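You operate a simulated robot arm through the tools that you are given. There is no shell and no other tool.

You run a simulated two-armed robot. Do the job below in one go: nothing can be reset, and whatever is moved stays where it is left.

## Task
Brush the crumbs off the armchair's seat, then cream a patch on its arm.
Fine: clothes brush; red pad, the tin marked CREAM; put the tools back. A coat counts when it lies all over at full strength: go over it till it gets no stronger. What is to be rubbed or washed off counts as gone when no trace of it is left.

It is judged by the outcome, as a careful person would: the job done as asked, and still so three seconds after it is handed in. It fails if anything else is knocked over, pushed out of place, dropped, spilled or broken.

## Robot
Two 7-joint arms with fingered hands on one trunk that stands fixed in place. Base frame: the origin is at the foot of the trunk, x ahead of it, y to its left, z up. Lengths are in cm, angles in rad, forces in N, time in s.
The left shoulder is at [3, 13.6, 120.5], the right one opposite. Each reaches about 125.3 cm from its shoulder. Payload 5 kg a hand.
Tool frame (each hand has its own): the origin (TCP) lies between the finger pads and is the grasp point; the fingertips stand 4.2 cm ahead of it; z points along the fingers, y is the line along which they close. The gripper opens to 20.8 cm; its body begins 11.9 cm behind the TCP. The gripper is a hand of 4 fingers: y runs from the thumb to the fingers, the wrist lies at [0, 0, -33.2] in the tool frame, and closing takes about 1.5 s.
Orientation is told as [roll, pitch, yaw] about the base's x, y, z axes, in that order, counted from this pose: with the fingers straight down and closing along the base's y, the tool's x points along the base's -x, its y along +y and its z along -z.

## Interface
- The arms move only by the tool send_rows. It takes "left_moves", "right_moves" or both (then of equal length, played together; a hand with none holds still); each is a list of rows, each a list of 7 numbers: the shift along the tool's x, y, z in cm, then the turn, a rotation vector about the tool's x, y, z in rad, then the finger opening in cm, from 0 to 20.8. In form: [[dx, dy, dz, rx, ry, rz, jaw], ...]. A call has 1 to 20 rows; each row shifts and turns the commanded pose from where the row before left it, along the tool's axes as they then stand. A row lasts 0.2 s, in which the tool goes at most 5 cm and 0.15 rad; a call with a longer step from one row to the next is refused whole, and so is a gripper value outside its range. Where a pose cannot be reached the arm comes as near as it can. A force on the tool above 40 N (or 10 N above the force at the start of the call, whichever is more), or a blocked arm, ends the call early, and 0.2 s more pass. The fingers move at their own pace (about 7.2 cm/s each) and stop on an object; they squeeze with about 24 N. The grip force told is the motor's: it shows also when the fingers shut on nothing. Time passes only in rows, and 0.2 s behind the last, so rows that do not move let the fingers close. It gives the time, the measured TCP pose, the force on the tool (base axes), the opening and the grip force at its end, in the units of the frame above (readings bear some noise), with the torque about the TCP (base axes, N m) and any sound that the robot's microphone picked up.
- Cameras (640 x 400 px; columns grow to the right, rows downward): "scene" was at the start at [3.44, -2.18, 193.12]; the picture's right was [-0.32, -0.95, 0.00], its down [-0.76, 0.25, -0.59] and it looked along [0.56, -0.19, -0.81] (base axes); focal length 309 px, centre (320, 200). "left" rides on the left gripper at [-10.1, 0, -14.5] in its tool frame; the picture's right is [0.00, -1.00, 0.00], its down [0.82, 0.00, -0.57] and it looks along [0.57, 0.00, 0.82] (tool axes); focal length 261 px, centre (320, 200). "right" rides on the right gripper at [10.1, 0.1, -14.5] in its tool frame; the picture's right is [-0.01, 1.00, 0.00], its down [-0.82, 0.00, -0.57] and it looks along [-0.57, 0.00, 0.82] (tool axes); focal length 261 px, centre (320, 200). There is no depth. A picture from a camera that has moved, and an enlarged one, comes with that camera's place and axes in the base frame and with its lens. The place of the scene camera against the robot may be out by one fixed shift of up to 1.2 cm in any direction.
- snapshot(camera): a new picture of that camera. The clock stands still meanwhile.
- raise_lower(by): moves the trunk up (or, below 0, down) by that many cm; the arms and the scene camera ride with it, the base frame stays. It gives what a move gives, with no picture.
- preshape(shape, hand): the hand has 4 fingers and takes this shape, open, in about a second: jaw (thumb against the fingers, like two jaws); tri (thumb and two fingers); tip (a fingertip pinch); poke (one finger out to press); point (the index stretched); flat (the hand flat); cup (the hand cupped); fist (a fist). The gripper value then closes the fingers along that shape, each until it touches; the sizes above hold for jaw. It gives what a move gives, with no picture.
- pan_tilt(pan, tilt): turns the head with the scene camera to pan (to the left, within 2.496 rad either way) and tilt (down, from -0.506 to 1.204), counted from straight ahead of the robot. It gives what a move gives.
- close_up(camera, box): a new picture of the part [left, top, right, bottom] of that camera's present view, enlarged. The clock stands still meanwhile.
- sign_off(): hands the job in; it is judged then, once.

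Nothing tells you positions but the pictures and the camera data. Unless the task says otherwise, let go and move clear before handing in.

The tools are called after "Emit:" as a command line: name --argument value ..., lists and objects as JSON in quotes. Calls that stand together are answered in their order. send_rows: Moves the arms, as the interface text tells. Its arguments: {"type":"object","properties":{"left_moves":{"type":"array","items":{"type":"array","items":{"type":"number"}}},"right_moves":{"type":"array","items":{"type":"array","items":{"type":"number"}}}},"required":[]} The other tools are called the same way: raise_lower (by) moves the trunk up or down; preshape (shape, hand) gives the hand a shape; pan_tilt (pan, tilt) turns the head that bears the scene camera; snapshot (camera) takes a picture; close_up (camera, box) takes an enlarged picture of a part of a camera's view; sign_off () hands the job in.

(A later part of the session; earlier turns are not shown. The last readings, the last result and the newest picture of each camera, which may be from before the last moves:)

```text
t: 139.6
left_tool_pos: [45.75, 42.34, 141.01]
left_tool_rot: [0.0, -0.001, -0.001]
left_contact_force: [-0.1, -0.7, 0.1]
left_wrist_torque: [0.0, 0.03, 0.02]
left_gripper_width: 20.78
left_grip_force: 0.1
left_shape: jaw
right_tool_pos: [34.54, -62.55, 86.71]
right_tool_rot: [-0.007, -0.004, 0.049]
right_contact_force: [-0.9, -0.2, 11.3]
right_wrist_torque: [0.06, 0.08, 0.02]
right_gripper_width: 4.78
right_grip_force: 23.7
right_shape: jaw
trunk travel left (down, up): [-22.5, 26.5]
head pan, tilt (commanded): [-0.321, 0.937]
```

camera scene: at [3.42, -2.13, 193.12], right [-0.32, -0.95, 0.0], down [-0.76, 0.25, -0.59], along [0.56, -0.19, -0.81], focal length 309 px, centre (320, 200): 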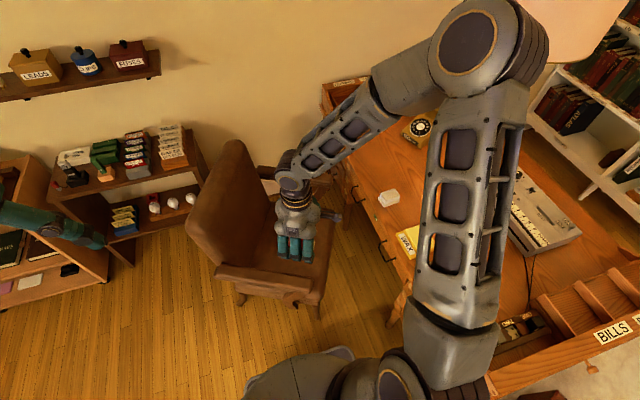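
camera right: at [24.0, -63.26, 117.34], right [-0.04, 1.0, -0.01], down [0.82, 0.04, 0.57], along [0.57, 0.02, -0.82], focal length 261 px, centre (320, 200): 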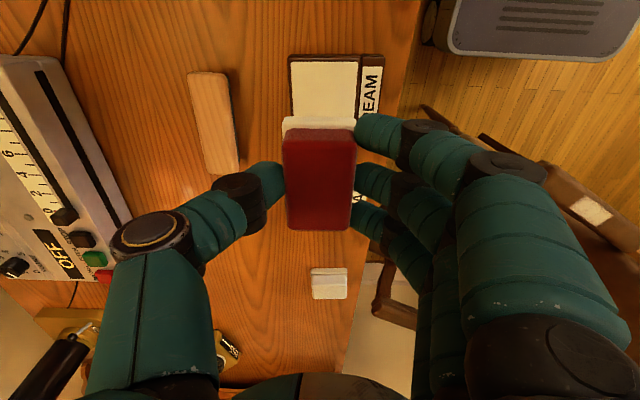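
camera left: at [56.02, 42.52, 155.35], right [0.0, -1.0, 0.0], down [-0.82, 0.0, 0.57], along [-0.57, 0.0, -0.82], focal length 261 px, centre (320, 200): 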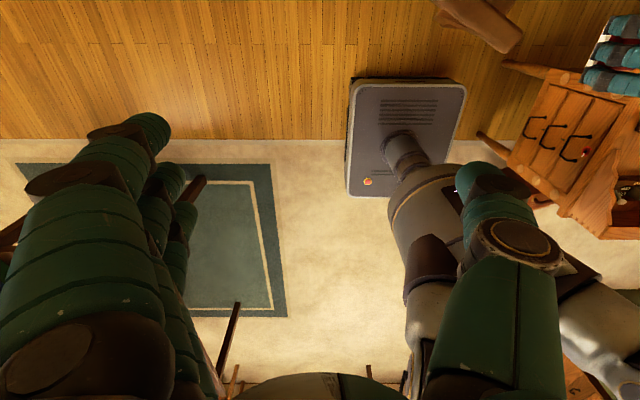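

Gentle contact at 11 N. I'll hold it a moment, then lift and go back to the chair arm.

Emit:
send_rows --right_moves '[[0, 0, 0, 0, 0, 0, 0], [0, 0, 0, 0, 0, 0, 0], [0, 0, 0, 0, 0, 0, 0], [0, 0, -0.6, 0, 0, 0, 0], [0, 0, -1.5, 0, 0, 0, 0], [0, 0, -2.5, 0, 0, 0, 0], [0, 0, -2.5, 0, 0, 0, 0], [0, 0, -2.5, 0, 0, 0, 0], [0, 0, -2.5, 0, 0, 0, 0], [0, 0, -2.5, 0, 0, 0, 0], [0, 0, 0, 0, 0, 0, 0]]'

Emit:
close_up --camera "scene" --box '[390, 200, 510, 300]'

Emit:
send_rows --right_moves '[[-1.33, 3.31, -0.27, 0, 0, 0, 0], [-1.33, 3.31, -0.27, 0, 0, 0, 0], [-1.33, 3.31, -0.27, 0, 0, 0, 0], [-1.33, 3.31, -0.27, 0, 0, 0, 0], [-1.33, 3.31, -0.27, 0, 0, 0, 0], [-1.33, 3.31, -0.27, 0, 0, 0, 0], [-1.33, 3.31, -0.27, 0, 0, 0, 0], [-1.33, 3.31, -0.27, 0, 0, 0, 0], [-1.33, 3.31, -0.27, 0, 0, 0, 0], [-1.33, 3.31, -0.27, 0, 0, 0, 0], [-1.33, 3.31, -0.27, 0, 0, 0, 0], [-1.33, 3.31, -0.27, 0, 0, 0, 0], [-1.33, 3.31, -0.27, 0, 0, 0, 0], [-1.33, 3.31, -0.27, 0, 0, 0, 0], [-1.33, 3.31, -0.27, 0, 0, 0, 0]]'

Emit:
send_rows --right_moves '[[0, 0, 0, 0, 0, -0.13, 0], [0, 0, 0, 0, 0, -0.13, 0], [0, 0, 0, 0, 0, -0.13, 0], [0, 0, 0, 0, 0, -0.13, 0], [0, 0, 0, 0, 0, -0.13, 0], [0, 0, 0, 0, 0, -0.13, 0], [0, 0, 0, 0, 0, -0.13, 0], [0, 0, 0, 0, 0, -0.12, 0], [0, 0, 0, 0, 0, 0, 0]]'

Emit:
snapshot --camera "right"

```text
t: 142.0
left_tool_pos: [45.71, 42.06, 140.96]
left_tool_rot: [-0.001, 0.0, -0.002]
left_contact_force: [-0.3, 0.5, 1.1]
left_wrist_torque: [0.05, 0.02, -0.01]
left_gripper_width: 20.79
left_grip_force: 0.1
left_shape: jaw
right_tool_pos: [34.68, -62.54, 101.33]
right_tool_rot: [-0.006, -0.002, 0.048]
right_contact_force: [-0.2, 0.5, 0.0]
right_wrist_torque: [0.01, 0.05, -0.03]
right_gripper_width: 4.75
right_grip_force: 24.2
right_shape: jaw
trunk travel left (down, up): [-22.5, 26.5]
head pan, tilt (commanded): [-0.321, 0.937]
```

```text
4.00 times, centred on (450, 250) of scene
camera zoom: at [3.48, -2.25, 193.11], right [-0.32, -0.95, 0.0], down [-0.77, 0.25, -0.59], along [0.56, -0.19, -0.81], focal length 1236 px, centre (-200, 0)
```

zoom: 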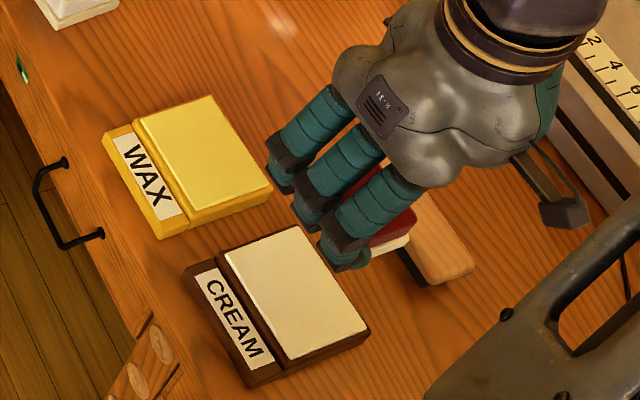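

```text
t: 145.2
left_tool_pos: [45.92, 42.32, 140.88]
left_tool_rot: [-0.003, 0.0, -0.001]
left_contact_force: [0.7, 1.3, 0.1]
left_wrist_torque: [-0.12, 0.04, -0.01]
left_gripper_width: 20.81
left_grip_force: 0.0
left_shape: jaw
right_tool_pos: [52.03, -11.6, 105.28]
right_tool_rot: [-0.007, -0.003, 0.047]
right_contact_force: [1.0, 0.3, -0.8]
right_wrist_torque: [-0.02, 0.06, -0.03]
right_gripper_width: 4.77
right_grip_force: 24.4
right_shape: jaw
trunk travel left (down, up): [-22.5, 26.5]
head pan, tilt (commanded): [-0.321, 0.937]
```

```text
t: 147.2
left_tool_pos: [45.81, 42.28, 140.85]
left_tool_rot: [-0.001, 0.002, 0.001]
left_contact_force: [0.7, -0.3, 0.8]
left_wrist_torque: [0.0, 0.0, 0.0]
left_gripper_width: 20.77
left_grip_force: 0.1
left_shape: jaw
right_tool_pos: [51.99, -11.75, 105.32]
right_tool_rot: [-0.005, 0.002, 1.081]
right_contact_force: [0.2, 1.4, -0.9]
right_wrist_torque: [-0.02, 0.01, 0.03]
right_gripper_width: 4.78
right_grip_force: 23.7
right_shape: jaw
trunk travel left (down, up): [-22.5, 26.5]
head pan, tilt (commanded): [-0.321, 0.937]
```

```text
taken
camera right: at [47.08, -20.68, 119.56], right [-0.88, 0.48, -0.01], down [0.39, 0.72, 0.57], along [0.27, 0.5, -0.82], focal length 261 px, centre (320, 200)
```

right: 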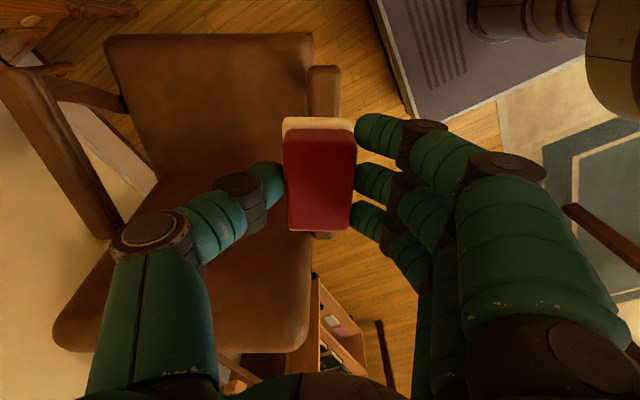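

Emit:
send_rows --right_moves '[[-2.05, 0.09, 2, 0, 0, 0, 0], [-2.05, 0.09, 2, 0, 0, 0, 0], [-2.05, 0.09, 2, 0, 0, 0, 0], [-2.05, 0.09, 2, 0, 0, 0, 0], [-2.05, 0.09, 2, 0, 0, 0, 0], [-2.05, 0.09, 2, 0, 0, 0, 0], [-2.05, 0.09, 2, 0, 0, 0, 0], [0, 0, 2, 0, 0, 0, 0], [0, 0, 2, 0, 0, 0, 0], [0, 0, 2, 0, 0, 0, 0], [0, 0, 2, 0, 0, 0, 0], [0, 0, 2, 0, 0, 0, 0], [0, 0, 2, 0, 0, 0, 0], [0, 0, 1.5, 0, 0, 0, 0], [0, 0, 0, 0, 0, 0, 0]]'

Emit:
snapshot --camera "right"

```text
t: 150.4
left_tool_pos: [45.86, 42.25, 141.02]
left_tool_rot: [0.001, -0.001, 0.0]
left_contact_force: [-0.3, 0.0, 0.4]
left_wrist_torque: [-0.01, -0.03, 0.01]
left_gripper_width: 20.79
left_grip_force: 0.0
left_shape: jaw
right_tool_pos: [58.17, 0.83, 77.71]
right_tool_rot: [-0.007, 0.004, 1.079]
right_contact_force: [-0.5, -0.1, -0.1]
right_wrist_torque: [-0.01, 0.01, -0.02]
right_gripper_width: 4.76
right_grip_force: 24.1
right_shape: jaw
trunk travel left (down, up): [-22.5, 26.5]
head pan, tilt (commanded): [-0.321, 0.937]
```

```text
taken
camera right: at [53.29, -8.05, 92.07], right [-0.88, 0.48, -0.01], down [0.39, 0.72, 0.57], along [0.28, 0.5, -0.82], focal length 261 px, centre (320, 200)
```

right: 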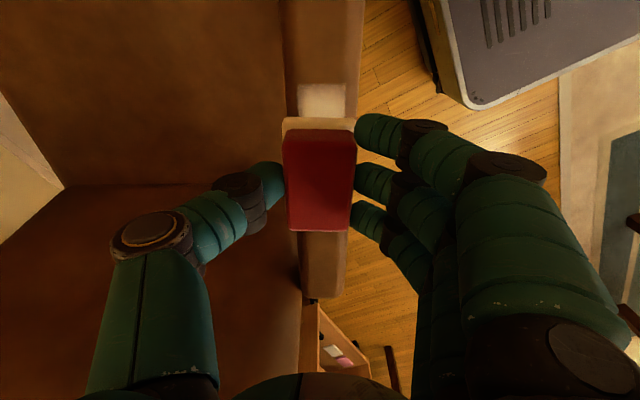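

Emit:
send_rows --right_moves '[[0, 0.2, 1.0, 0, 0, 0, 0], [0, 0, 0.8, 0, 0, 0, 0], [0, 0, 0.2, 0, 0, 0, 0], [0, 0, 0, 0, 0, 0, 0]]'

```text
t: 151.4
left_tool_pos: [45.77, 42.15, 140.94]
left_tool_rot: [-0.001, 0.001, 0.001]
left_contact_force: [0.1, 0.0, 0.3]
left_wrist_torque: [0.04, 0.01, 0.0]
left_gripper_width: 20.8
left_grip_force: 0.1
left_shape: jaw
right_tool_pos: [58.09, 1.02, 75.54]
right_tool_rot: [-0.005, 0.002, 1.078]
right_contact_force: [0.4, 0.3, -1.5]
right_wrist_torque: [-0.01, 0.0, 0.02]
right_gripper_width: 4.77
right_grip_force: 23.8
right_shape: jaw
trunk travel left (down, up): [-22.5, 26.5]
head pan, tilt (commanded): [-0.321, 0.937]
```

Emit:
send_rows --right_moves '[[0, 0, 0.2, 0, 0, 0, 0], [0, 0, 0.15, 0, 0, 0, 0], [0, 0, 0, 0, 0, 0, 0]]'

```text
t: 152.2
left_tool_pos: [45.73, 42.13, 140.94]
left_tool_rot: [0.0, 0.0, -0.001]
left_contact_force: [-1.0, -0.1, -0.6]
left_wrist_torque: [0.02, 0.03, -0.02]
left_gripper_width: 20.79
left_grip_force: 0.1
left_shape: jaw
right_tool_pos: [58.07, 0.94, 75.14]
right_tool_rot: [-0.007, 0.003, 1.079]
right_contact_force: [0.1, 0.1, -1.1]
right_wrist_torque: [0.0, 0.02, 0.01]
right_gripper_width: 4.81
right_grip_force: 24.3
right_shape: jaw
trunk travel left (down, up): [-22.5, 26.5]
head pan, tilt (commanded): [-0.321, 0.937]
```

Emit:
send_rows --right_moves '[[0, 0, 0.2, 0, 0, 0, 0], [0, 0, 0, 0, 0, 0, 0]]'

```text
t: 152.8
left_tool_pos: [45.72, 42.25, 141.02]
left_tool_rot: [-0.001, -0.001, 0.001]
left_contact_force: [-0.5, -0.1, -0.1]
left_wrist_torque: [0.03, 0.02, 0.0]
left_gripper_width: 20.77
left_grip_force: 0.1
left_shape: jaw
right_tool_pos: [58.17, 0.96, 75.1]
right_tool_rot: [-0.007, 0.001, 1.077]
right_contact_force: [-1.1, -1.5, 17.7]
right_wrist_torque: [-0.02, 0.04, -0.01]
right_gripper_width: 4.77
right_grip_force: 24.1
right_shape: jaw
trunk travel left (down, up): [-22.5, 26.5]
head pan, tilt (commanded): [-0.321, 0.937]
```

Pressing about 15 N after a slight ease. Stroking over the full length of the patch with fresh cream.

Emit:
send_rows --right_moves '[[0.8, 0, -0.06, 0, 0, 0, 0], [0.8, 0, 0, 0, 0, 0, 0], [0.8, 0, 0, 0, 0, 0, 0], [0, 0, 0, 0, 0, 0, 0], [-0.9, 0, 0, 0, 0, 0, 0], [-0.9, 0, 0, 0, 0, 0, 0], [-0.9, 0, 0, 0, 0, 0, 0], [-0.9, 0, 0, 0, 0, 0, 0], [-0.9, 0, 0, 0, 0, 0, 0], [-0.9, 0, 0, 0, 0, 0, 0], [0, 0, 0, 0, 0, 0, 0], [0.9, 0, 0, 0, 0, 0, 0], [0.9, 0, 0, 0, 0, 0, 0], [0.9, 0, 0, 0, 0, 0, 0], [0.9, 0, 0, 0, 0, 0, 0], [0.9, 0, 0, 0, 0, 0, 0], [0.9, 0, 0, 0, 0, 0, 0], [0, 0, 0, 0, 0, 0, 0]]'

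Emit:
snapshot --camera "right"

```text
t: 156.6
left_tool_pos: [45.73, 42.26, 141.03]
left_tool_rot: [0.001, -0.001, 0.001]
left_contact_force: [-0.3, 0.4, -0.1]
left_wrist_torque: [-0.01, 0.0, -0.02]
left_gripper_width: 20.79
left_grip_force: 0.0
left_shape: jaw
right_tool_pos: [57.06, -1.13, 75.13]
right_tool_rot: [-0.005, 0.003, 1.08]
right_contact_force: [3.7, 2.1, 10.1]
right_wrist_torque: [0.18, -0.08, -0.01]
right_gripper_width: 4.79
right_grip_force: 23.4
right_shape: jaw
trunk travel left (down, up): [-22.5, 26.5]
head pan, tilt (commanded): [-0.321, 0.937]
```

```text
taken
camera right: at [52.11, -9.96, 89.55], right [-0.88, 0.48, -0.01], down [0.39, 0.72, 0.57], along [0.28, 0.5, -0.82], focal length 261 px, centre (320, 200)
```

right: 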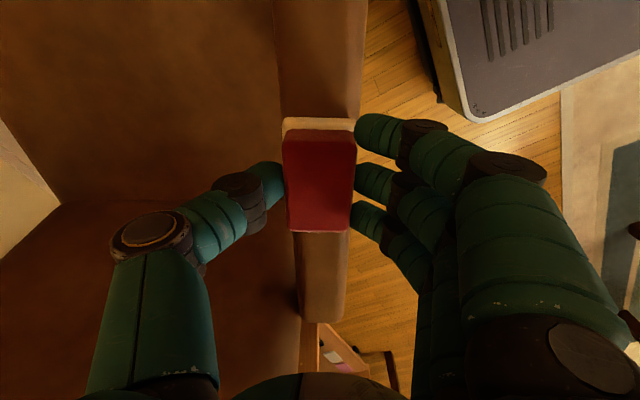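

Now a pass shifted half a centimetre to each side so the edges get their full share.

Emit:
send_rows --right_moves '[[0, 0.5, 0, 0, 0, 0, 0], [-0.9, 0, 0, 0, 0, 0, 0], [-0.9, 0, 0, 0, 0, 0, 0], [-0.9, 0, 0, 0, 0, 0, 0], [-0.9, 0, 0, 0, 0, 0, 0], [-0.9, 0, 0, 0, 0, 0, 0], [-0.9, 0, 0, 0, 0, 0, 0], [-0.8, 0, 0, 0, 0, 0, 0], [0, -0.5, 0, 0, 0, 0, 0], [0, -0.5, 0, 0, 0, 0, 0], [0.9, 0, 0, 0, 0, 0, 0], [0.9, 0, 0, 0, 0, 0, 0], [0.9, 0, 0, 0, 0, 0, 0], [0.9, 0, 0, 0, 0, 0, 0], [0.9, 0, 0, 0, 0, 0, 0], [0.9, 0, 0, 0, 0, 0, 0], [0.8, 0, 0, 0, 0, 0, 0], [0, 0.5, 0, 0, 0, 0, 0], [0, 0, 0, 0, 0, 0, 0]]'

Emit:
close_up --camera "scene" --box '[200, 240, 330, 310]'

```text
t: 160.6
left_tool_pos: [45.84, 42.24, 140.96]
left_tool_rot: [-0.001, 0.0, 0.001]
left_contact_force: [0.0, -0.4, 0.2]
left_wrist_torque: [0.03, 0.0, 0.0]
left_gripper_width: 20.79
left_grip_force: 0.0
left_shape: jaw
right_tool_pos: [57.13, -1.11, 75.12]
right_tool_rot: [-0.006, 0.002, 1.079]
right_contact_force: [1.1, 0.1, 4.5]
right_wrist_torque: [0.03, -0.01, -0.01]
right_gripper_width: 4.75
right_grip_force: 24.1
right_shape: jaw
trunk travel left (down, up): [-22.5, 26.5]
head pan, tilt (commanded): [-0.321, 0.937]
```

```text
4.92 times, centred on (265, 275) of scene
camera zoom: at [3.42, -2.18, 193.12], right [-0.32, -0.95, 0.0], down [-0.76, 0.25, -0.59], along [0.56, -0.19, -0.81], focal length 1521 px, centre (591, -169)
```

zoom: 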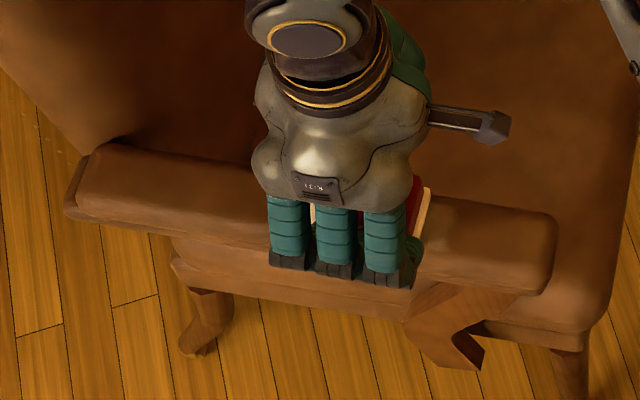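

Emit:
send_rows --right_moves '[[-0.9, 0, 0.08, 0, 0, 0, 0], [-0.9, 0, 0, 0, 0, 0, 0], [-0.9, 0, 0, 0, 0, 0, 0], [-0.9, 0, 0, 0, 0, 0, 0], [-0.9, 0, 0, 0, 0, 0, 0], [-0.9, 0, 0, 0, 0, 0, 0], [-0.8, 0, 0, 0, 0, 0, 0], [0, 0, 0, 0, 0, 0, 0], [0.9, 0, 0, 0, 0, 0, 0], [0.9, 0, 0, 0, 0, 0, 0], [0.9, 0, 0, 0, 0, 0, 0], [0.9, 0, 0, 0, 0, 0, 0], [0.9, 0, 0, 0, 0, 0, 0], [0.9, 0, 0, 0, 0, 0, 0], [0.8, 0, 0, 0, 0, 0, 0], [0, 0, 0, 0, 0, 0, 0]]'

Emit:
send_rows --right_moves '[[0, 0, -1, 0, 0, 0, 0], [0, 0, -2, 0, 0, 0, 0], [0, 0, -2.5, 0, 0, 0, 0], [0, 0, -2.5, 0, 0, 0, 0], [0, 0, -2.5, 0, 0, 0, 0], [0, 0, -2.5, 0, 0, 0, 0], [2, -1, -2.5, 0, 0, 0, 0], [2, -1, -2.5, 0, 0, 0, 0], [2, -1, -2.5, 0, 0, 0, 0], [2, -1, -2.5, 0, 0, 0, 0], [2, -1, -2.5, 0, 0, 0, 0], [2, -1, -2, 0, 0, 0, 0], [0, 0, 0, 0, 0, 0, 0]]'

Emit:
close_up --camera "scene" --box '[200, 240, 330, 310]'

Emit:
close_up --camera "scene" --box '[252, 270, 292, 295]'

```text
t: 164.0
left_tool_pos: [45.75, 42.29, 141.06]
left_tool_rot: [0.0, -0.003, 0.0]
left_contact_force: [-0.4, -0.8, -0.6]
left_wrist_torque: [-0.03, 0.02, 0.01]
left_gripper_width: 20.78
left_grip_force: 0.1
left_shape: jaw
right_tool_pos: [57.0, -1.12, 75.1]
right_tool_rot: [-0.006, 0.003, 1.078]
right_contact_force: [2.6, 5.6, 14.7]
right_wrist_torque: [0.16, -0.06, -0.05]
right_gripper_width: 4.78
right_grip_force: 23.9
right_shape: jaw
trunk travel left (down, up): [-22.5, 26.5]
head pan, tilt (commanded): [-0.321, 0.937]
```

```text
t: 166.8
left_tool_pos: [45.88, 42.28, 140.86]
left_tool_rot: [-0.001, -0.001, -0.001]
left_contact_force: [0.0, 0.4, -0.1]
left_wrist_torque: [-0.07, 0.09, -0.01]
left_gripper_width: 20.78
left_grip_force: 0.0
left_shape: jaw
right_tool_pos: [56.49, -14.52, 102.78]
right_tool_rot: [-0.005, 0.004, 1.077]
right_contact_force: [-0.3, 0.1, -0.9]
right_wrist_torque: [-0.03, 0.01, -0.01]
right_gripper_width: 4.74
right_grip_force: 23.8
right_shape: jaw
trunk travel left (down, up): [-22.5, 26.5]
head pan, tilt (commanded): [-0.321, 0.937]
```

```text
4.92 times, centred on (265, 275) of scene
camera zoom: at [3.5, -2.04, 193.11], right [-0.32, -0.95, 0.0], down [-0.77, 0.25, -0.59], along [0.56, -0.19, -0.81], focal length 1521 px, centre (591, -169)
```

zoom: 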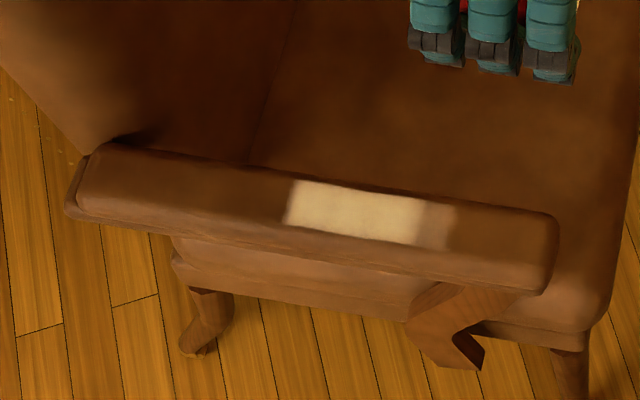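

```text
16.00 times, centred on (272, 282) of scene
camera zoom: at [3.5, -2.04, 193.11], right [-0.32, -0.95, 0.0], down [-0.77, 0.25, -0.59], along [0.56, -0.19, -0.81], focal length 4943 px, centre (1088, -1120)
```

zoom: 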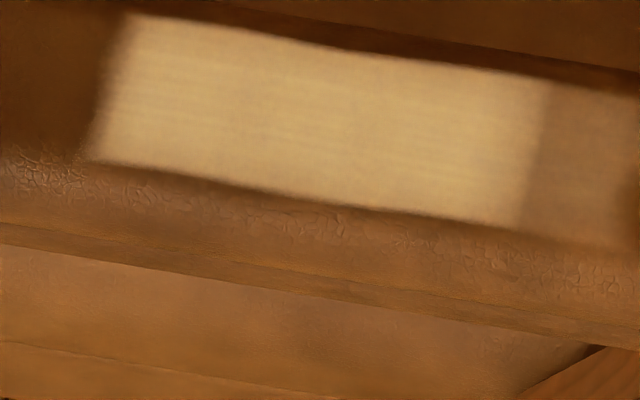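

The main patch is unchanged by the fresh cream, so it is at full strength, but a faint new band appeared at its front end where I reached further. I'll go back and build that band up too.

Emit:
send_rows --right_moves '[[-2, 1, 2, 0, 0, 0, 0], [-2, 1, 2.5, 0, 0, 0, 0], [-2, 1, 2.5, 0, 0, 0, 0], [-2, 1, 2.5, 0, 0, 0, 0], [-2, 1, 2.5, 0, 0, 0, 0], [-2, 1, 2.5, 0, 0, 0, 0], [0, 0, 2.5, 0, 0, 0, 0], [0, 0, 2.5, 0, 0, 0, 0], [0, 0, 2.5, 0, 0, 0, 0], [0, 0, 2.5, 0, 0, 0, 0], [0, 0, 2, 0, 0, 0, 0], [0, 0, 0.6, 0, 0, 0, 0], [0, 0, 0, 0, 0, 0, 0]]'

Emit:
snapshot --camera "right"

```text
t: 169.6
left_tool_pos: [45.79, 42.11, 140.99]
left_tool_rot: [-0.001, 0.0, 0.0]
left_contact_force: [1.4, 0.0, -0.7]
left_wrist_torque: [0.02, 0.01, 0.0]
left_gripper_width: 20.77
left_grip_force: 0.0
left_shape: jaw
right_tool_pos: [57.04, -1.32, 75.35]
right_tool_rot: [-0.006, 0.004, 1.079]
right_contact_force: [0.0, 0.2, -1.4]
right_wrist_torque: [-0.03, 0.01, -0.01]
right_gripper_width: 4.75
right_grip_force: 23.8
right_shape: jaw
trunk travel left (down, up): [-22.5, 26.5]
head pan, tilt (commanded): [-0.321, 0.937]
```

```text
taken
camera right: at [52.14, -10.05, 89.82], right [-0.88, 0.48, -0.01], down [0.39, 0.72, 0.57], along [0.28, 0.5, -0.82], focal length 261 px, centre (320, 200)
```

right: 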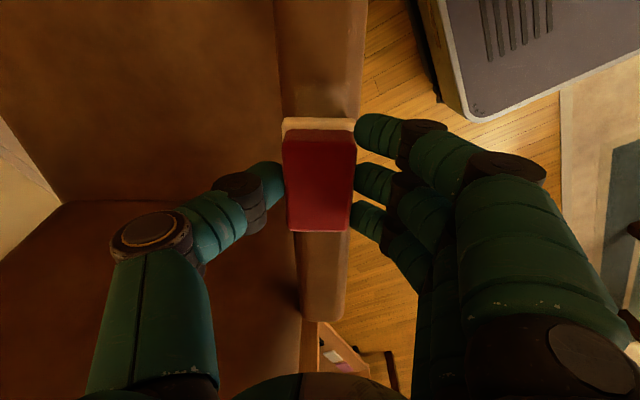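

Emit:
send_rows --right_moves '[[0.3, 0, 0.2, 0, 0, 0, 0], [0, 0, 0.15, 0, 0, 0, 0], [0, 0, 0, 0, 0, 0, 0]]'

```text
t: 170.4
left_tool_pos: [45.71, 42.28, 140.97]
left_tool_rot: [0.0, 0.001, 0.0]
left_contact_force: [0.1, -0.3, -0.2]
left_wrist_torque: [0.01, -0.01, 0.04]
left_gripper_width: 20.78
left_grip_force: 0.1
left_shape: jaw
right_tool_pos: [56.99, -1.32, 75.05]
right_tool_rot: [-0.006, 0.002, 1.079]
right_contact_force: [-2.4, -1.0, 7.8]
right_wrist_torque: [0.0, 0.09, 0.0]
right_gripper_width: 4.77
right_grip_force: 23.5
right_shape: jaw
trunk travel left (down, up): [-22.5, 26.5]
head pan, tilt (commanded): [-0.321, 0.937]
```

Emit:
send_rows --right_moves '[[0.4, 0, 0.04, 0, 0, 0, 0], [-0.7, 0, 0, 0, 0, 0, 0], [-0.7, 0, 0, 0, 0, 0, 0], [-0.7, 0, 0, 0, 0, 0, 0], [0.7, 0, 0, 0, 0, 0, 0], [0.7, 0, 0, 0, 0, 0, 0], [0.7, 0, 0, 0, 0, 0, 0], [0, 0, 0, 0, 0, 0, 0], [-0.7, 0, 0, 0, 0, 0, 0], [-0.7, 0, 0, 0, 0, 0, 0], [-0.7, 0, 0, 0, 0, 0, 0], [0.7, 0, 0, 0, 0, 0, 0], [0.7, 0, 0, 0, 0, 0, 0], [0.7, 0, 0, 0, 0, 0, 0], [0, 0, 0, 0, 0, 0, 0], [-0.7, 0, 0, 0, 0, 0, 0], [-0.7, 0, 0, 0, 0, 0, 0], [-0.7, 0, 0, 0, 0, 0, 0], [0, 0, 0, 0, 0, 0, 0]]'

Emit:
close_up --camera "right" --box '[250, 0, 390, 130]'

Emit:
close_up --camera "scene" --box '[264, 262, 304, 292]'

```text
t: 174.4
left_tool_pos: [45.66, 42.13, 141.01]
left_tool_rot: [0.0, -0.001, 0.0]
left_contact_force: [0.3, -0.6, -1.3]
left_wrist_torque: [0.02, -0.02, 0.03]
left_gripper_width: 20.76
left_grip_force: 0.0
left_shape: jaw
right_tool_pos: [57.72, -0.03, 75.0]
right_tool_rot: [-0.006, 0.003, 1.079]
right_contact_force: [-2.7, -9.7, 19.7]
right_wrist_torque: [0.05, -0.03, 0.01]
right_gripper_width: 4.8
right_grip_force: 23.9
right_shape: jaw
trunk travel left (down, up): [-22.5, 26.5]
head pan, tilt (commanded): [-0.321, 0.937]
```

```text
3.08 times, centred on (320, 65) of right
camera zoom: at [52.66, -8.79, 89.47], right [-0.88, 0.48, -0.01], down [0.39, 0.72, 0.57], along [0.28, 0.5, -0.82], focal length 802 px, centre (320, 615)
```

zoom: 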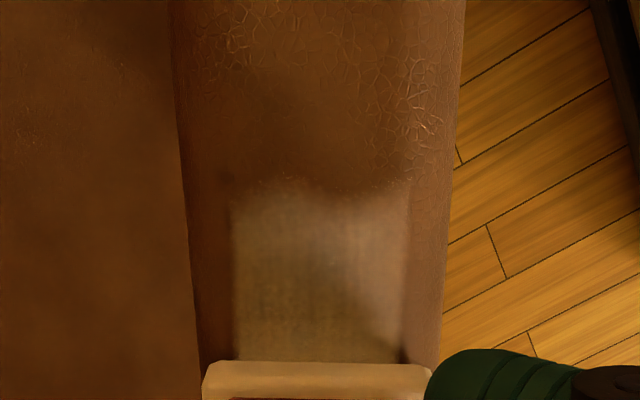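

```text
13.33 times, centred on (284, 277) of scene
camera zoom: at [3.25, -2.22, 193.13], right [-0.32, -0.95, 0.0], down [-0.76, 0.25, -0.59], along [0.56, -0.19, -0.81], focal length 4119 px, centre (800, -827)
```

zoom: 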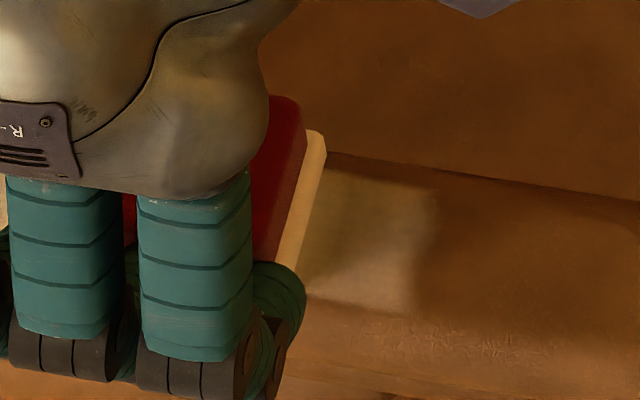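

The front band is building up slowly. I'll continue short strokes there, keeping the same forward limit.

Emit:
send_rows --right_moves '[[0.7, 0, 0, 0, 0, 0, 0], [0.7, 0, 0, 0, 0, 0, 0], [0.7, 0, 0, 0, 0, 0, 0], [-0.7, 0, 0, 0, 0, 0, 0], [-0.7, 0, 0, 0, 0, 0, 0], [-0.7, 0, 0, 0, 0, 0, 0], [0.7, 0, 0, 0, 0, 0, 0], [0.7, 0, 0, 0, 0, 0, 0], [0.7, 0, 0, 0, 0, 0, 0], [-0.7, 0, 0, 0, 0, 0, 0], [-0.7, 0, 0, 0, 0, 0, 0], [-0.7, 0, 0, 0, 0, 0, 0], [0.7, 0, 0, 0, 0, 0, 0], [0.7, 0, 0, 0, 0, 0, 0], [0.7, 0, 0, 0, 0, 0, 0], [-0.7, 0, 0, 0, 0, 0, 0], [-0.7, 0, 0, 0, 0, 0, 0], [-0.7, 0, 0, 0, 0, 0, 0], [0, 0, 0, 0, 0, 0, 0]]'

Emit:
close_up --camera "right" --box '[250, 0, 390, 130]'

Emit:
close_up --camera "scene" --box '[264, 262, 304, 292]'

```text
t: 178.4
left_tool_pos: [45.66, 42.22, 140.92]
left_tool_rot: [-0.001, -0.002, 0.002]
left_contact_force: [-1.3, 0.0, 0.2]
left_wrist_torque: [-0.01, 0.01, 0.02]
left_gripper_width: 20.81
left_grip_force: 0.2
left_shape: jaw
right_tool_pos: [57.53, -0.06, 75.14]
right_tool_rot: [-0.006, 0.003, 1.079]
right_contact_force: [-3.0, -7.8, 16.2]
right_wrist_torque: [-0.2, 0.14, 0.0]
right_gripper_width: 4.8
right_grip_force: 24.3
right_shape: jaw
trunk travel left (down, up): [-22.5, 26.5]
head pan, tilt (commanded): [-0.321, 0.937]
```

```text
3.08 times, centred on (320, 65) of right
camera zoom: at [52.59, -8.84, 89.49], right [-0.88, 0.48, -0.01], down [0.39, 0.72, 0.57], along [0.28, 0.5, -0.82], focal length 802 px, centre (320, 615)
```

zoom: 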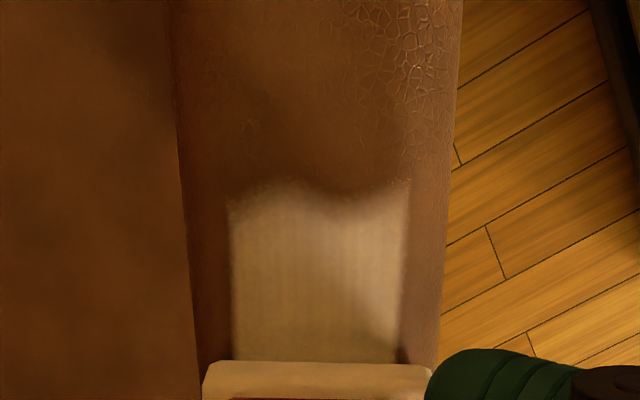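

```text
13.33 times, centred on (284, 277) of scene
camera zoom: at [3.29, -2.21, 193.13], right [-0.32, -0.95, 0.0], down [-0.76, 0.25, -0.59], along [0.56, -0.19, -0.81], focal length 4119 px, centre (800, -827)
```

zoom: 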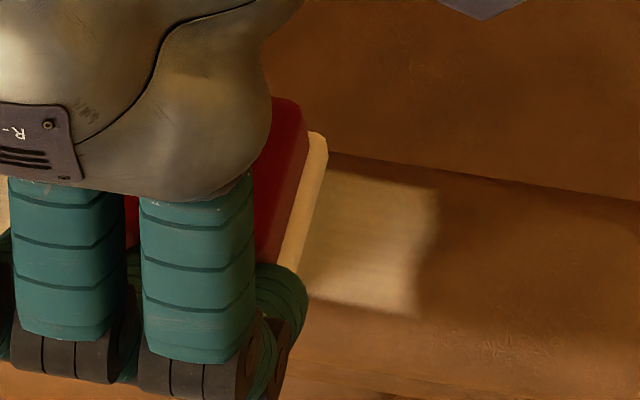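

The front band is now close in strength to the rest. I'll do more strokes there, then full-length strokes, then the rear end.

Emit:
send_rows --right_moves '[[0.7, 0, 0, 0, 0, 0, 0], [0.7, 0, 0, 0, 0, 0, 0], [0.8, 0, 0, 0, 0, 0, 0], [0, 0.4, 0, 0, 0, 0, 0], [-0.7, 0, 0, 0, 0, 0, 0], [-0.7, 0, 0, 0, 0, 0, 0], [0.7, 0, 0, 0, 0, 0, 0], [0.7, 0, 0, 0, 0, 0, 0], [0, -0.4, 0, 0, 0, 0, 0], [0, -0.4, 0, 0, 0, 0, 0], [-0.7, 0, 0, 0, 0, 0, 0], [-0.7, 0, 0, 0, 0, 0, 0], [0.7, 0, 0, 0, 0, 0, 0], [0.7, 0, 0, 0, 0, 0, 0], [0, 0.4, 0, 0, 0, 0, 0], [-0.7, 0, 0, 0, 0, 0, 0], [-0.7, 0, 0, 0, 0, 0, 0], [-0.7, 0, 0, 0, 0, 0, 0], [0, 0, 0, 0, 0, 0, 0]]'

Emit:
close_up --camera "right" --box '[250, 0, 390, 130]'

Emit:
close_up --camera "scene" --box '[264, 262, 304, 292]'

```text
t: 182.4
left_tool_pos: [45.7, 42.32, 141.0]
left_tool_rot: [-0.001, -0.003, 0.0]
left_contact_force: [-0.9, -0.7, -0.8]
left_wrist_torque: [0.0, 0.02, 0.0]
left_gripper_width: 20.79
left_grip_force: 0.1
left_shape: jaw
right_tool_pos: [57.62, 0.13, 75.1]
right_tool_rot: [-0.004, 0.003, 1.081]
right_contact_force: [-1.6, -1.0, 3.5]
right_wrist_torque: [-0.02, 0.08, -0.02]
right_gripper_width: 4.77
right_grip_force: 24.5
right_shape: jaw
trunk travel left (down, up): [-22.5, 26.5]
head pan, tilt (commanded): [-0.321, 0.937]
```

```text
3.08 times, centred on (320, 65) of right
camera zoom: at [52.64, -8.77, 89.52], right [-0.88, 0.48, 0.0], down [0.39, 0.72, 0.57], along [0.27, 0.5, -0.82], focal length 802 px, centre (320, 615)
```

zoom: 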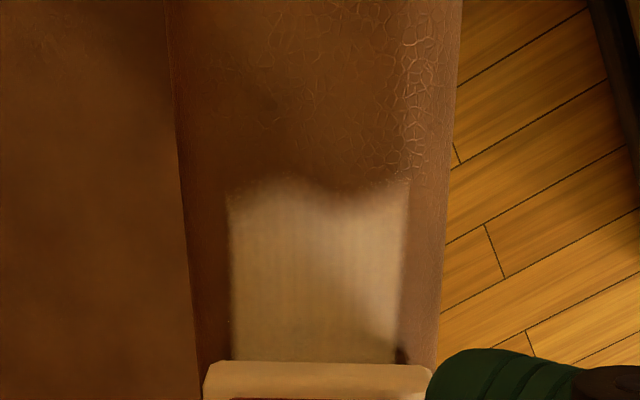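

```text
13.33 times, centred on (284, 277) of scene
camera zoom: at [3.38, -2.16, 193.12], right [-0.32, -0.95, 0.0], down [-0.76, 0.25, -0.59], along [0.56, -0.19, -0.81], focal length 4119 px, centre (800, -827)
```

zoom: 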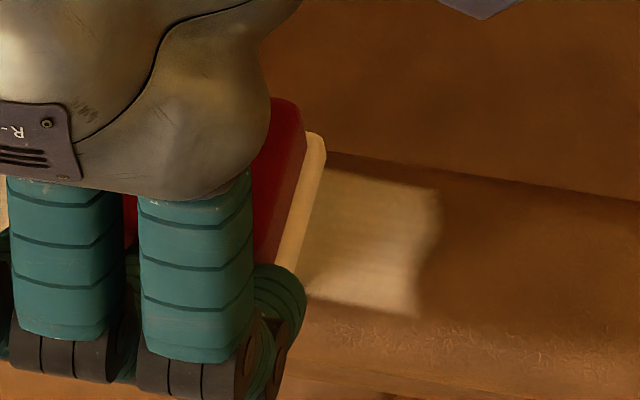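

Emit:
send_rows --right_moves '[[0.7, 0, 0.1, 0, 0, 0, 0], [0.7, 0, 0, 0, 0, 0, 0], [0.7, 0, 0, 0, 0, 0, 0], [-0.4, 0, 0, 0, 0, 0, 0], [0.4, 0, 0, 0, 0, 0, 0], [-0.4, 0, 0, 0, 0, 0, 0], [0.4, 0, 0, 0, 0, 0, 0], [-0.4, 0, 0, 0, 0, 0, 0], [0.4, 0, 0, 0, 0, 0, 0], [-0.4, 0, 0, 0, 0, 0, 0], [0.4, 0, 0, 0, 0, 0, 0], [-0.4, 0, 0, 0, 0, 0, 0], [0.4, 0, 0, 0, 0, 0, 0], [-0.7, 0, 0, 0, 0, 0, 0], [-0.7, 0, 0, 0, 0, 0, 0], [-0.7, 0, 0, 0, 0, 0, 0], [-0.7, 0, 0, 0, 0, 0, 0], [0, 0, 0, 0, 0, 0, 0]]'

Emit:
close_up --camera "right" --box '[250, 0, 390, 130]'

Emit:
close_up --camera "scene" --box '[264, 262, 304, 292]'

```text
t: 186.2
left_tool_pos: [45.67, 42.2, 140.94]
left_tool_rot: [0.0, -0.001, -0.001]
left_contact_force: [-0.4, 0.0, -0.4]
left_wrist_torque: [0.0, 0.01, -0.01]
left_gripper_width: 20.78
left_grip_force: 0.1
left_shape: jaw
right_tool_pos: [57.81, 0.62, 74.99]
right_tool_rot: [-0.004, 0.003, 1.079]
right_contact_force: [-5.1, -9.3, 23.1]
right_wrist_torque: [-0.26, 0.2, -0.04]
right_gripper_width: 4.77
right_grip_force: 24.2
right_shape: jaw
trunk travel left (down, up): [-22.5, 26.5]
head pan, tilt (commanded): [-0.321, 0.937]
```

```text
3.08 times, centred on (320, 65) of right
camera zoom: at [52.91, -8.27, 89.44], right [-0.88, 0.48, -0.01], down [0.39, 0.72, 0.57], along [0.28, 0.5, -0.82], focal length 802 px, centre (320, 615)
```

zoom: 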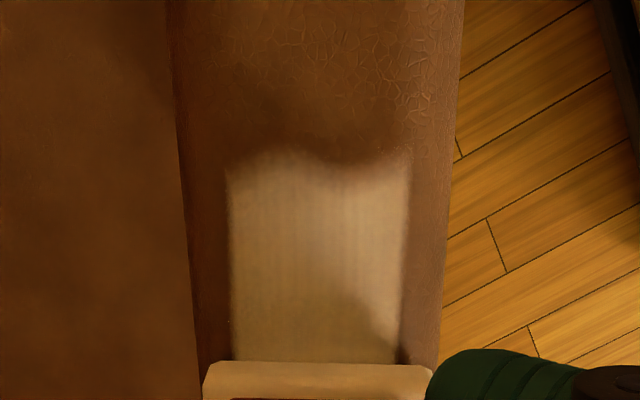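

```text
13.33 times, centred on (284, 277) of scene
camera zoom: at [3.23, -2.22, 193.13], right [-0.32, -0.95, 0.0], down [-0.76, 0.25, -0.59], along [0.56, -0.19, -0.81], focal length 4119 px, centre (800, -827)
```

zoom: 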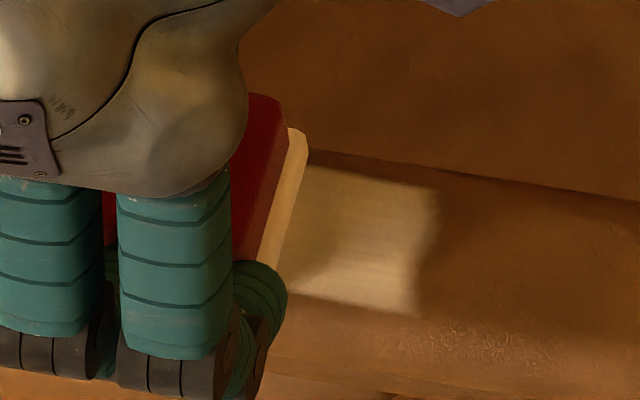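

Front end looks good. Now the rear end: strokes back to the earlier rear limit.

Emit:
send_rows --right_moves '[[-0.84, 0, -0.06, 0, 0, 0, 0], [-0.84, 0, 0, 0, 0, 0, 0], [-0.84, 0, 0, 0, 0, 0, 0], [-0.84, 0, 0, 0, 0, 0, 0], [-0.84, 0, 0, 0, 0, 0, 0], [-0.84, 0, 0, 0, 0, 0, 0], [0.7, 0, 0, 0, 0, 0, 0], [0.7, 0, 0, 0, 0, 0, 0], [0.7, 0, 0, 0, 0, 0, 0], [-0.7, 0, 0, 0, 0, 0, 0], [-0.7, 0, 0, 0, 0, 0, 0], [-0.7, 0, 0, 0, 0, 0, 0], [0.7, 0, 0, 0, 0, 0, 0], [0.7, 0, 0, 0, 0, 0, 0], [0.7, 0, 0, 0, 0, 0, 0], [-0.7, 0, 0, 0, 0, 0, 0], [-0.7, 0, 0, 0, 0, 0, 0], [-0.7, 0, 0, 0, 0, 0, 0], [0, 0, 0, 0, 0, 0, 0]]'

Emit:
snapshot --camera "right"

Emit:
close_up --camera "scene" --box '[264, 262, 304, 292]'

```text
t: 190.2
left_tool_pos: [45.69, 42.14, 141.0]
left_tool_rot: [0.0, -0.002, -0.002]
left_contact_force: [0.0, -0.1, 0.0]
left_wrist_torque: [0.04, -0.06, 0.02]
left_gripper_width: 20.78
left_grip_force: 0.1
left_shape: jaw
right_tool_pos: [60.36, 4.94, 75.12]
right_tool_rot: [-0.005, 0.004, 1.079]
right_contact_force: [-1.9, -6.7, 14.8]
right_wrist_torque: [-0.18, 0.07, 0.0]
right_gripper_width: 4.76
right_grip_force: 23.9
right_shape: jaw
trunk travel left (down, up): [-22.5, 26.5]
head pan, tilt (commanded): [-0.321, 0.937]
```

```text
taken
camera right: at [55.37, -3.9, 89.46], right [-0.88, 0.48, -0.01], down [0.39, 0.72, 0.57], along [0.28, 0.5, -0.82], focal length 261 px, centre (320, 200)
```

right: 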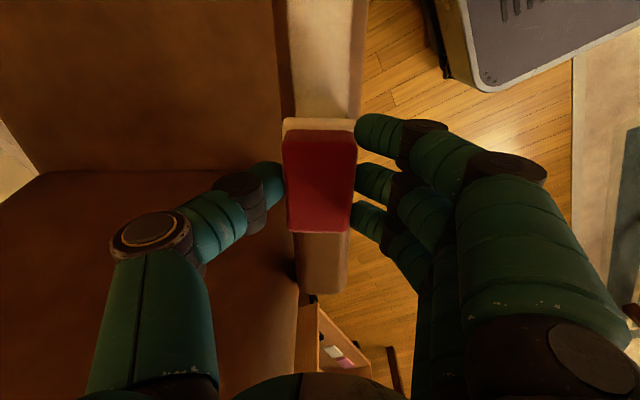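

```text
13.33 times, centred on (284, 277) of scene
camera zoom: at [3.3, -2.21, 193.12], right [-0.32, -0.95, 0.0], down [-0.76, 0.25, -0.59], along [0.56, -0.19, -0.81], focal length 4119 px, centre (800, -827)
```

zoom: 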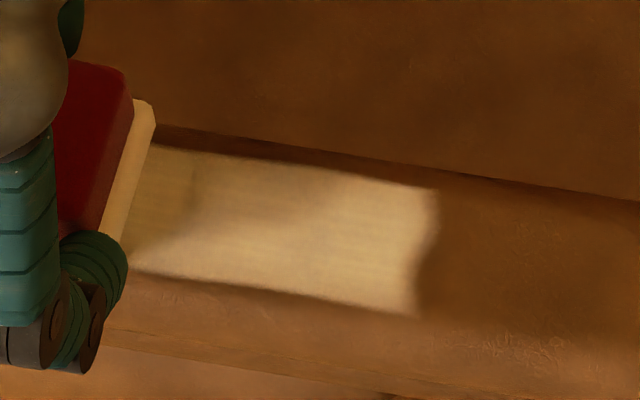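

The front is even now. I'll lift off and inspect the whole patch.

Emit:
send_rows --right_moves '[[0, 0, -1, 0, 0, 0, 0], [0, 0, -2, 0, 0, 0, 0], [0, 0, -2.5, 0, 0, 0, 0], [0, 0, -2.5, 0, 0, 0, 0], [0, 0, -2.5, 0, 0, 0, 0], [0, 0, -2.5, 0, 0, 0, 0], [2, -1, -2.5, 0, 0, 0, 0], [3, -1, -2.5, 0, 0, 0, 0], [3, -1, -2.5, 0, 0, 0, 0], [3, -1, -2.5, 0, 0, 0, 0], [3, -1, -2.5, 0, 0, 0, 0], [3, -1, -2, 0, 0, 0, 0], [0, 0, 0, 0, 0, 0, 0]]'

Emit:
close_up --camera "scene" --box '[200, 240, 330, 310]'

Emit:
close_up --camera "scene" --box '[252, 270, 300, 300]'

```text
t: 193.0
left_tool_pos: [45.86, 42.38, 140.89]
left_tool_rot: [-0.002, 0.0, -0.002]
left_contact_force: [0.0, -0.7, -0.2]
left_wrist_torque: [-0.08, 0.05, 0.04]
left_gripper_width: 20.75
left_grip_force: 0.0
left_shape: jaw
right_tool_pos: [57.41, -12.42, 102.4]
right_tool_rot: [-0.006, 0.003, 1.079]
right_contact_force: [0.4, 1.0, -1.2]
right_wrist_torque: [-0.05, 0.03, 0.0]
right_gripper_width: 4.75
right_grip_force: 24.1
right_shape: jaw
trunk travel left (down, up): [-22.5, 26.5]
head pan, tilt (commanded): [-0.321, 0.937]
```

```text
4.92 times, centred on (265, 275) of scene
camera zoom: at [3.52, -2.0, 193.11], right [-0.32, -0.95, 0.0], down [-0.77, 0.25, -0.59], along [0.56, -0.19, -0.81], focal length 1521 px, centre (591, -169)
```

zoom: 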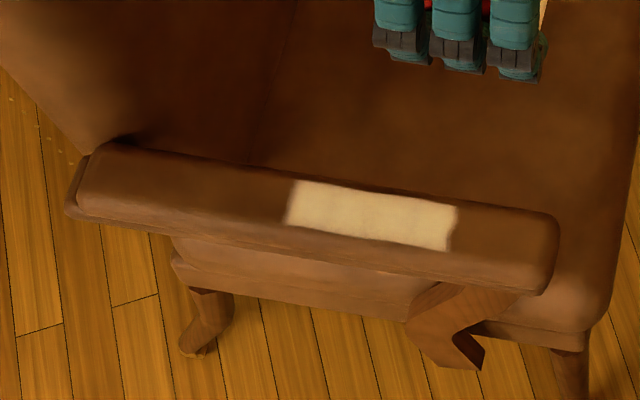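

```text
13.33 times, centred on (276, 285) of scene
camera zoom: at [3.52, -2.0, 193.11], right [-0.32, -0.95, 0.0], down [-0.77, 0.25, -0.59], along [0.56, -0.19, -0.81], focal length 4119 px, centre (907, -933)
```

zoom: 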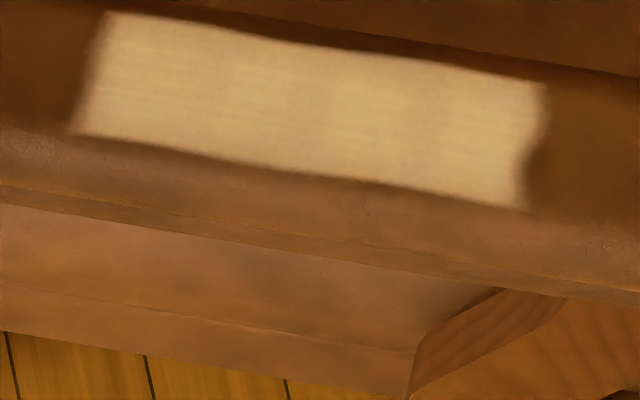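

The coat is even, but its sides and rear edge are straight no matter how I shift the pad, while the front edge follows the pad. That suggests a set patch that goes further forward, so I'll reload and explore toward the front.

Emit:
send_rows --right_moves '[[0, 0, 0, 0, 0, 0.13, 0], [0, 0, 0, 0, 0, 0.13, 0], [0, 0, 0, 0, 0, 0.13, 0], [0, 0, 0, 0, 0, 0.13, 0], [0, 0, 0, 0, 0, 0.13, 0], [0, 0, 0, 0, 0, 0.13, 0], [0, 0, 0, 0, 0, 0.13, 0], [0, 0, 0, 0, 0, 0.12, 0], [0, 0, 0, 0, 0, 0, 0]]'

Emit:
send_rows --right_moves '[[1.69, -3.25, 0, 0, 0, 0, 0], [1.69, -3.25, 0, 0, 0, 0, 0], [1.69, -3.25, 0, 0, 0, 0, 0], [1.69, -3.25, 0, 0, 0, 0, 0], [1.69, -3.25, 0, 0, 0, 0, 0], [1.69, -3.25, 0, 0, 0, 0, 0], [1.69, -3.25, 0, 0, 0, 0, 0], [1.69, -3.25, 0, 0, 0, 0, 0], [1.69, -3.25, 0, 0, 0, 0, 0], [1.69, -3.25, 0, 0, 0, 0, 0], [1.69, -3.25, 0, 0, 0, 0, 0], [1.69, -3.25, 0, 0, 0, 0, 0], [1.69, -3.25, 0, 0, 0, 0, 0], [1.69, -3.25, 0, 0, 0, 0, 0], [1.69, -3.25, 0, 0, 0, 0, 0], [0, 0, 0, 0, 0, 0, 0]]'

Emit:
snapshot --camera "right"

```text
t: 195.0
left_tool_pos: [45.86, 42.01, 140.84]
left_tool_rot: [0.0, 0.001, 0.001]
left_contact_force: [0.2, -0.2, 0.2]
left_wrist_torque: [0.0, 0.01, -0.01]
left_gripper_width: 20.76
left_grip_force: 0.0
left_shape: jaw
right_tool_pos: [57.53, -12.5, 102.54]
right_tool_rot: [-0.007, -0.004, 0.045]
right_contact_force: [0.0, 0.7, -0.8]
right_wrist_torque: [0.02, 0.01, 0.01]
right_gripper_width: 4.74
right_grip_force: 23.6
right_shape: jaw
trunk travel left (down, up): [-22.5, 26.5]
head pan, tilt (commanded): [-0.321, 0.937]
```

```text
t: 198.4
left_tool_pos: [45.9, 42.19, 140.88]
left_tool_rot: [0.0, 0.001, -0.001]
left_contact_force: [0.3, 1.0, 0.0]
left_wrist_torque: [-0.05, 0.04, -0.03]
left_gripper_width: 20.77
left_grip_force: 0.0
left_shape: jaw
right_tool_pos: [34.63, -62.48, 102.81]
right_tool_rot: [-0.005, -0.001, 0.046]
right_contact_force: [0.7, 0.1, -0.1]
right_wrist_torque: [-0.05, 0.04, -0.01]
right_gripper_width: 4.76
right_grip_force: 24.3
right_shape: jaw
trunk travel left (down, up): [-22.5, 26.5]
head pan, tilt (commanded): [-0.321, 0.937]
```

```text
taken
camera right: at [24.38, -62.97, 117.04], right [-0.04, 1.0, -0.01], down [0.82, 0.04, 0.57], along [0.57, 0.02, -0.82], focal length 261 px, centre (320, 200)
```

right: 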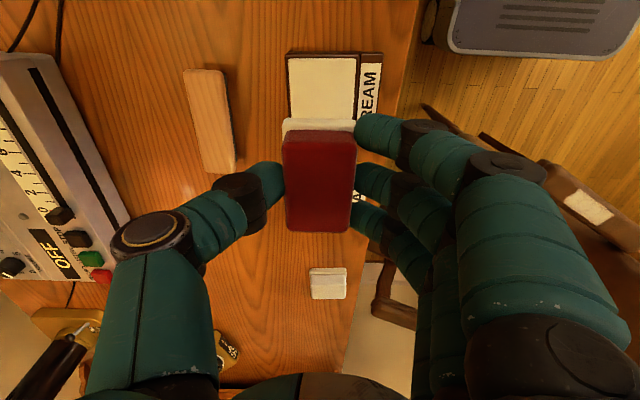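

Emit:
send_rows --right_moves '[[0, 0, 2, 0, 0, 0, 0], [0, 0, 2.5, 0, 0, 0, 0], [0, 0, 2.5, 0, 0, 0, 0], [0, 0, 2.5, 0, 0, 0, 0], [0, 0, 2.5, 0, 0, 0, 0], [0, 0, 2, 0, 0, 0, 0], [0, 0, 1, 0, 0, 0, 0], [0, 0, 0.5, 0, 0, 0, 0], [0, 0, 0, 0, 0, 0, 0]]'

```text
t: 200.4
left_tool_pos: [45.8, 42.22, 141.03]
left_tool_rot: [0.0, -0.003, 0.0]
left_contact_force: [0.4, 0.2, -0.6]
left_wrist_torque: [-0.02, -0.01, 0.02]
left_gripper_width: 20.76
left_grip_force: 0.1
left_shape: jaw
right_tool_pos: [34.74, -62.4, 87.22]
right_tool_rot: [-0.005, -0.004, 0.049]
right_contact_force: [0.8, -0.1, 0.3]
right_wrist_torque: [-0.03, -0.02, 0.01]
right_gripper_width: 4.73
right_grip_force: 24.0
right_shape: jaw
trunk travel left (down, up): [-22.5, 26.5]
head pan, tilt (commanded): [-0.321, 0.937]
```

Emit:
send_rows --right_moves '[[0, 0, 0.25, 0, 0, 0, 0], [0, 0, 0.1, 0, 0, 0, 0], [0, 0, 0, 0, 0, 0, 0]]'

```text
t: 201.2
left_tool_pos: [45.81, 42.14, 140.96]
left_tool_rot: [0.0, 0.001, 0.001]
left_contact_force: [0.0, 0.2, 0.5]
left_wrist_torque: [0.05, 0.01, -0.02]
left_gripper_width: 20.8
left_grip_force: 0.0
left_shape: jaw
right_tool_pos: [34.77, -62.44, 86.95]
right_tool_rot: [-0.005, -0.003, 0.048]
right_contact_force: [0.7, 0.6, -0.1]
right_wrist_torque: [-0.02, 0.02, 0.0]
right_gripper_width: 4.71
right_grip_force: 24.0
right_shape: jaw
trunk travel left (down, up): [-22.5, 26.5]
head pan, tilt (commanded): [-0.321, 0.937]
```

Emit:
send_rows --right_moves '[[0, 0, 0.2, 0, 0, 0, 0], [0, 0, 0.05, 0, 0, 0, 0], [0, 0, 0, 0, 0, 0, 0]]'

```text
t: 202.0
left_tool_pos: [45.94, 42.2, 141.03]
left_tool_rot: [-0.002, 0.0, -0.001]
left_contact_force: [-0.2, 0.1, -0.2]
left_wrist_torque: [-0.01, 0.03, -0.02]
left_gripper_width: 20.77
left_grip_force: 0.1
left_shape: jaw
right_tool_pos: [34.69, -62.56, 86.69]
right_tool_rot: [-0.005, -0.003, 0.049]
right_contact_force: [0.1, 1.5, 4.3]
right_wrist_torque: [0.05, 0.1, 0.01]
right_gripper_width: 4.74
right_grip_force: 24.0
right_shape: jaw
trunk travel left (down, up): [-22.5, 26.5]
head pan, tilt (commanded): [-0.321, 0.937]
```

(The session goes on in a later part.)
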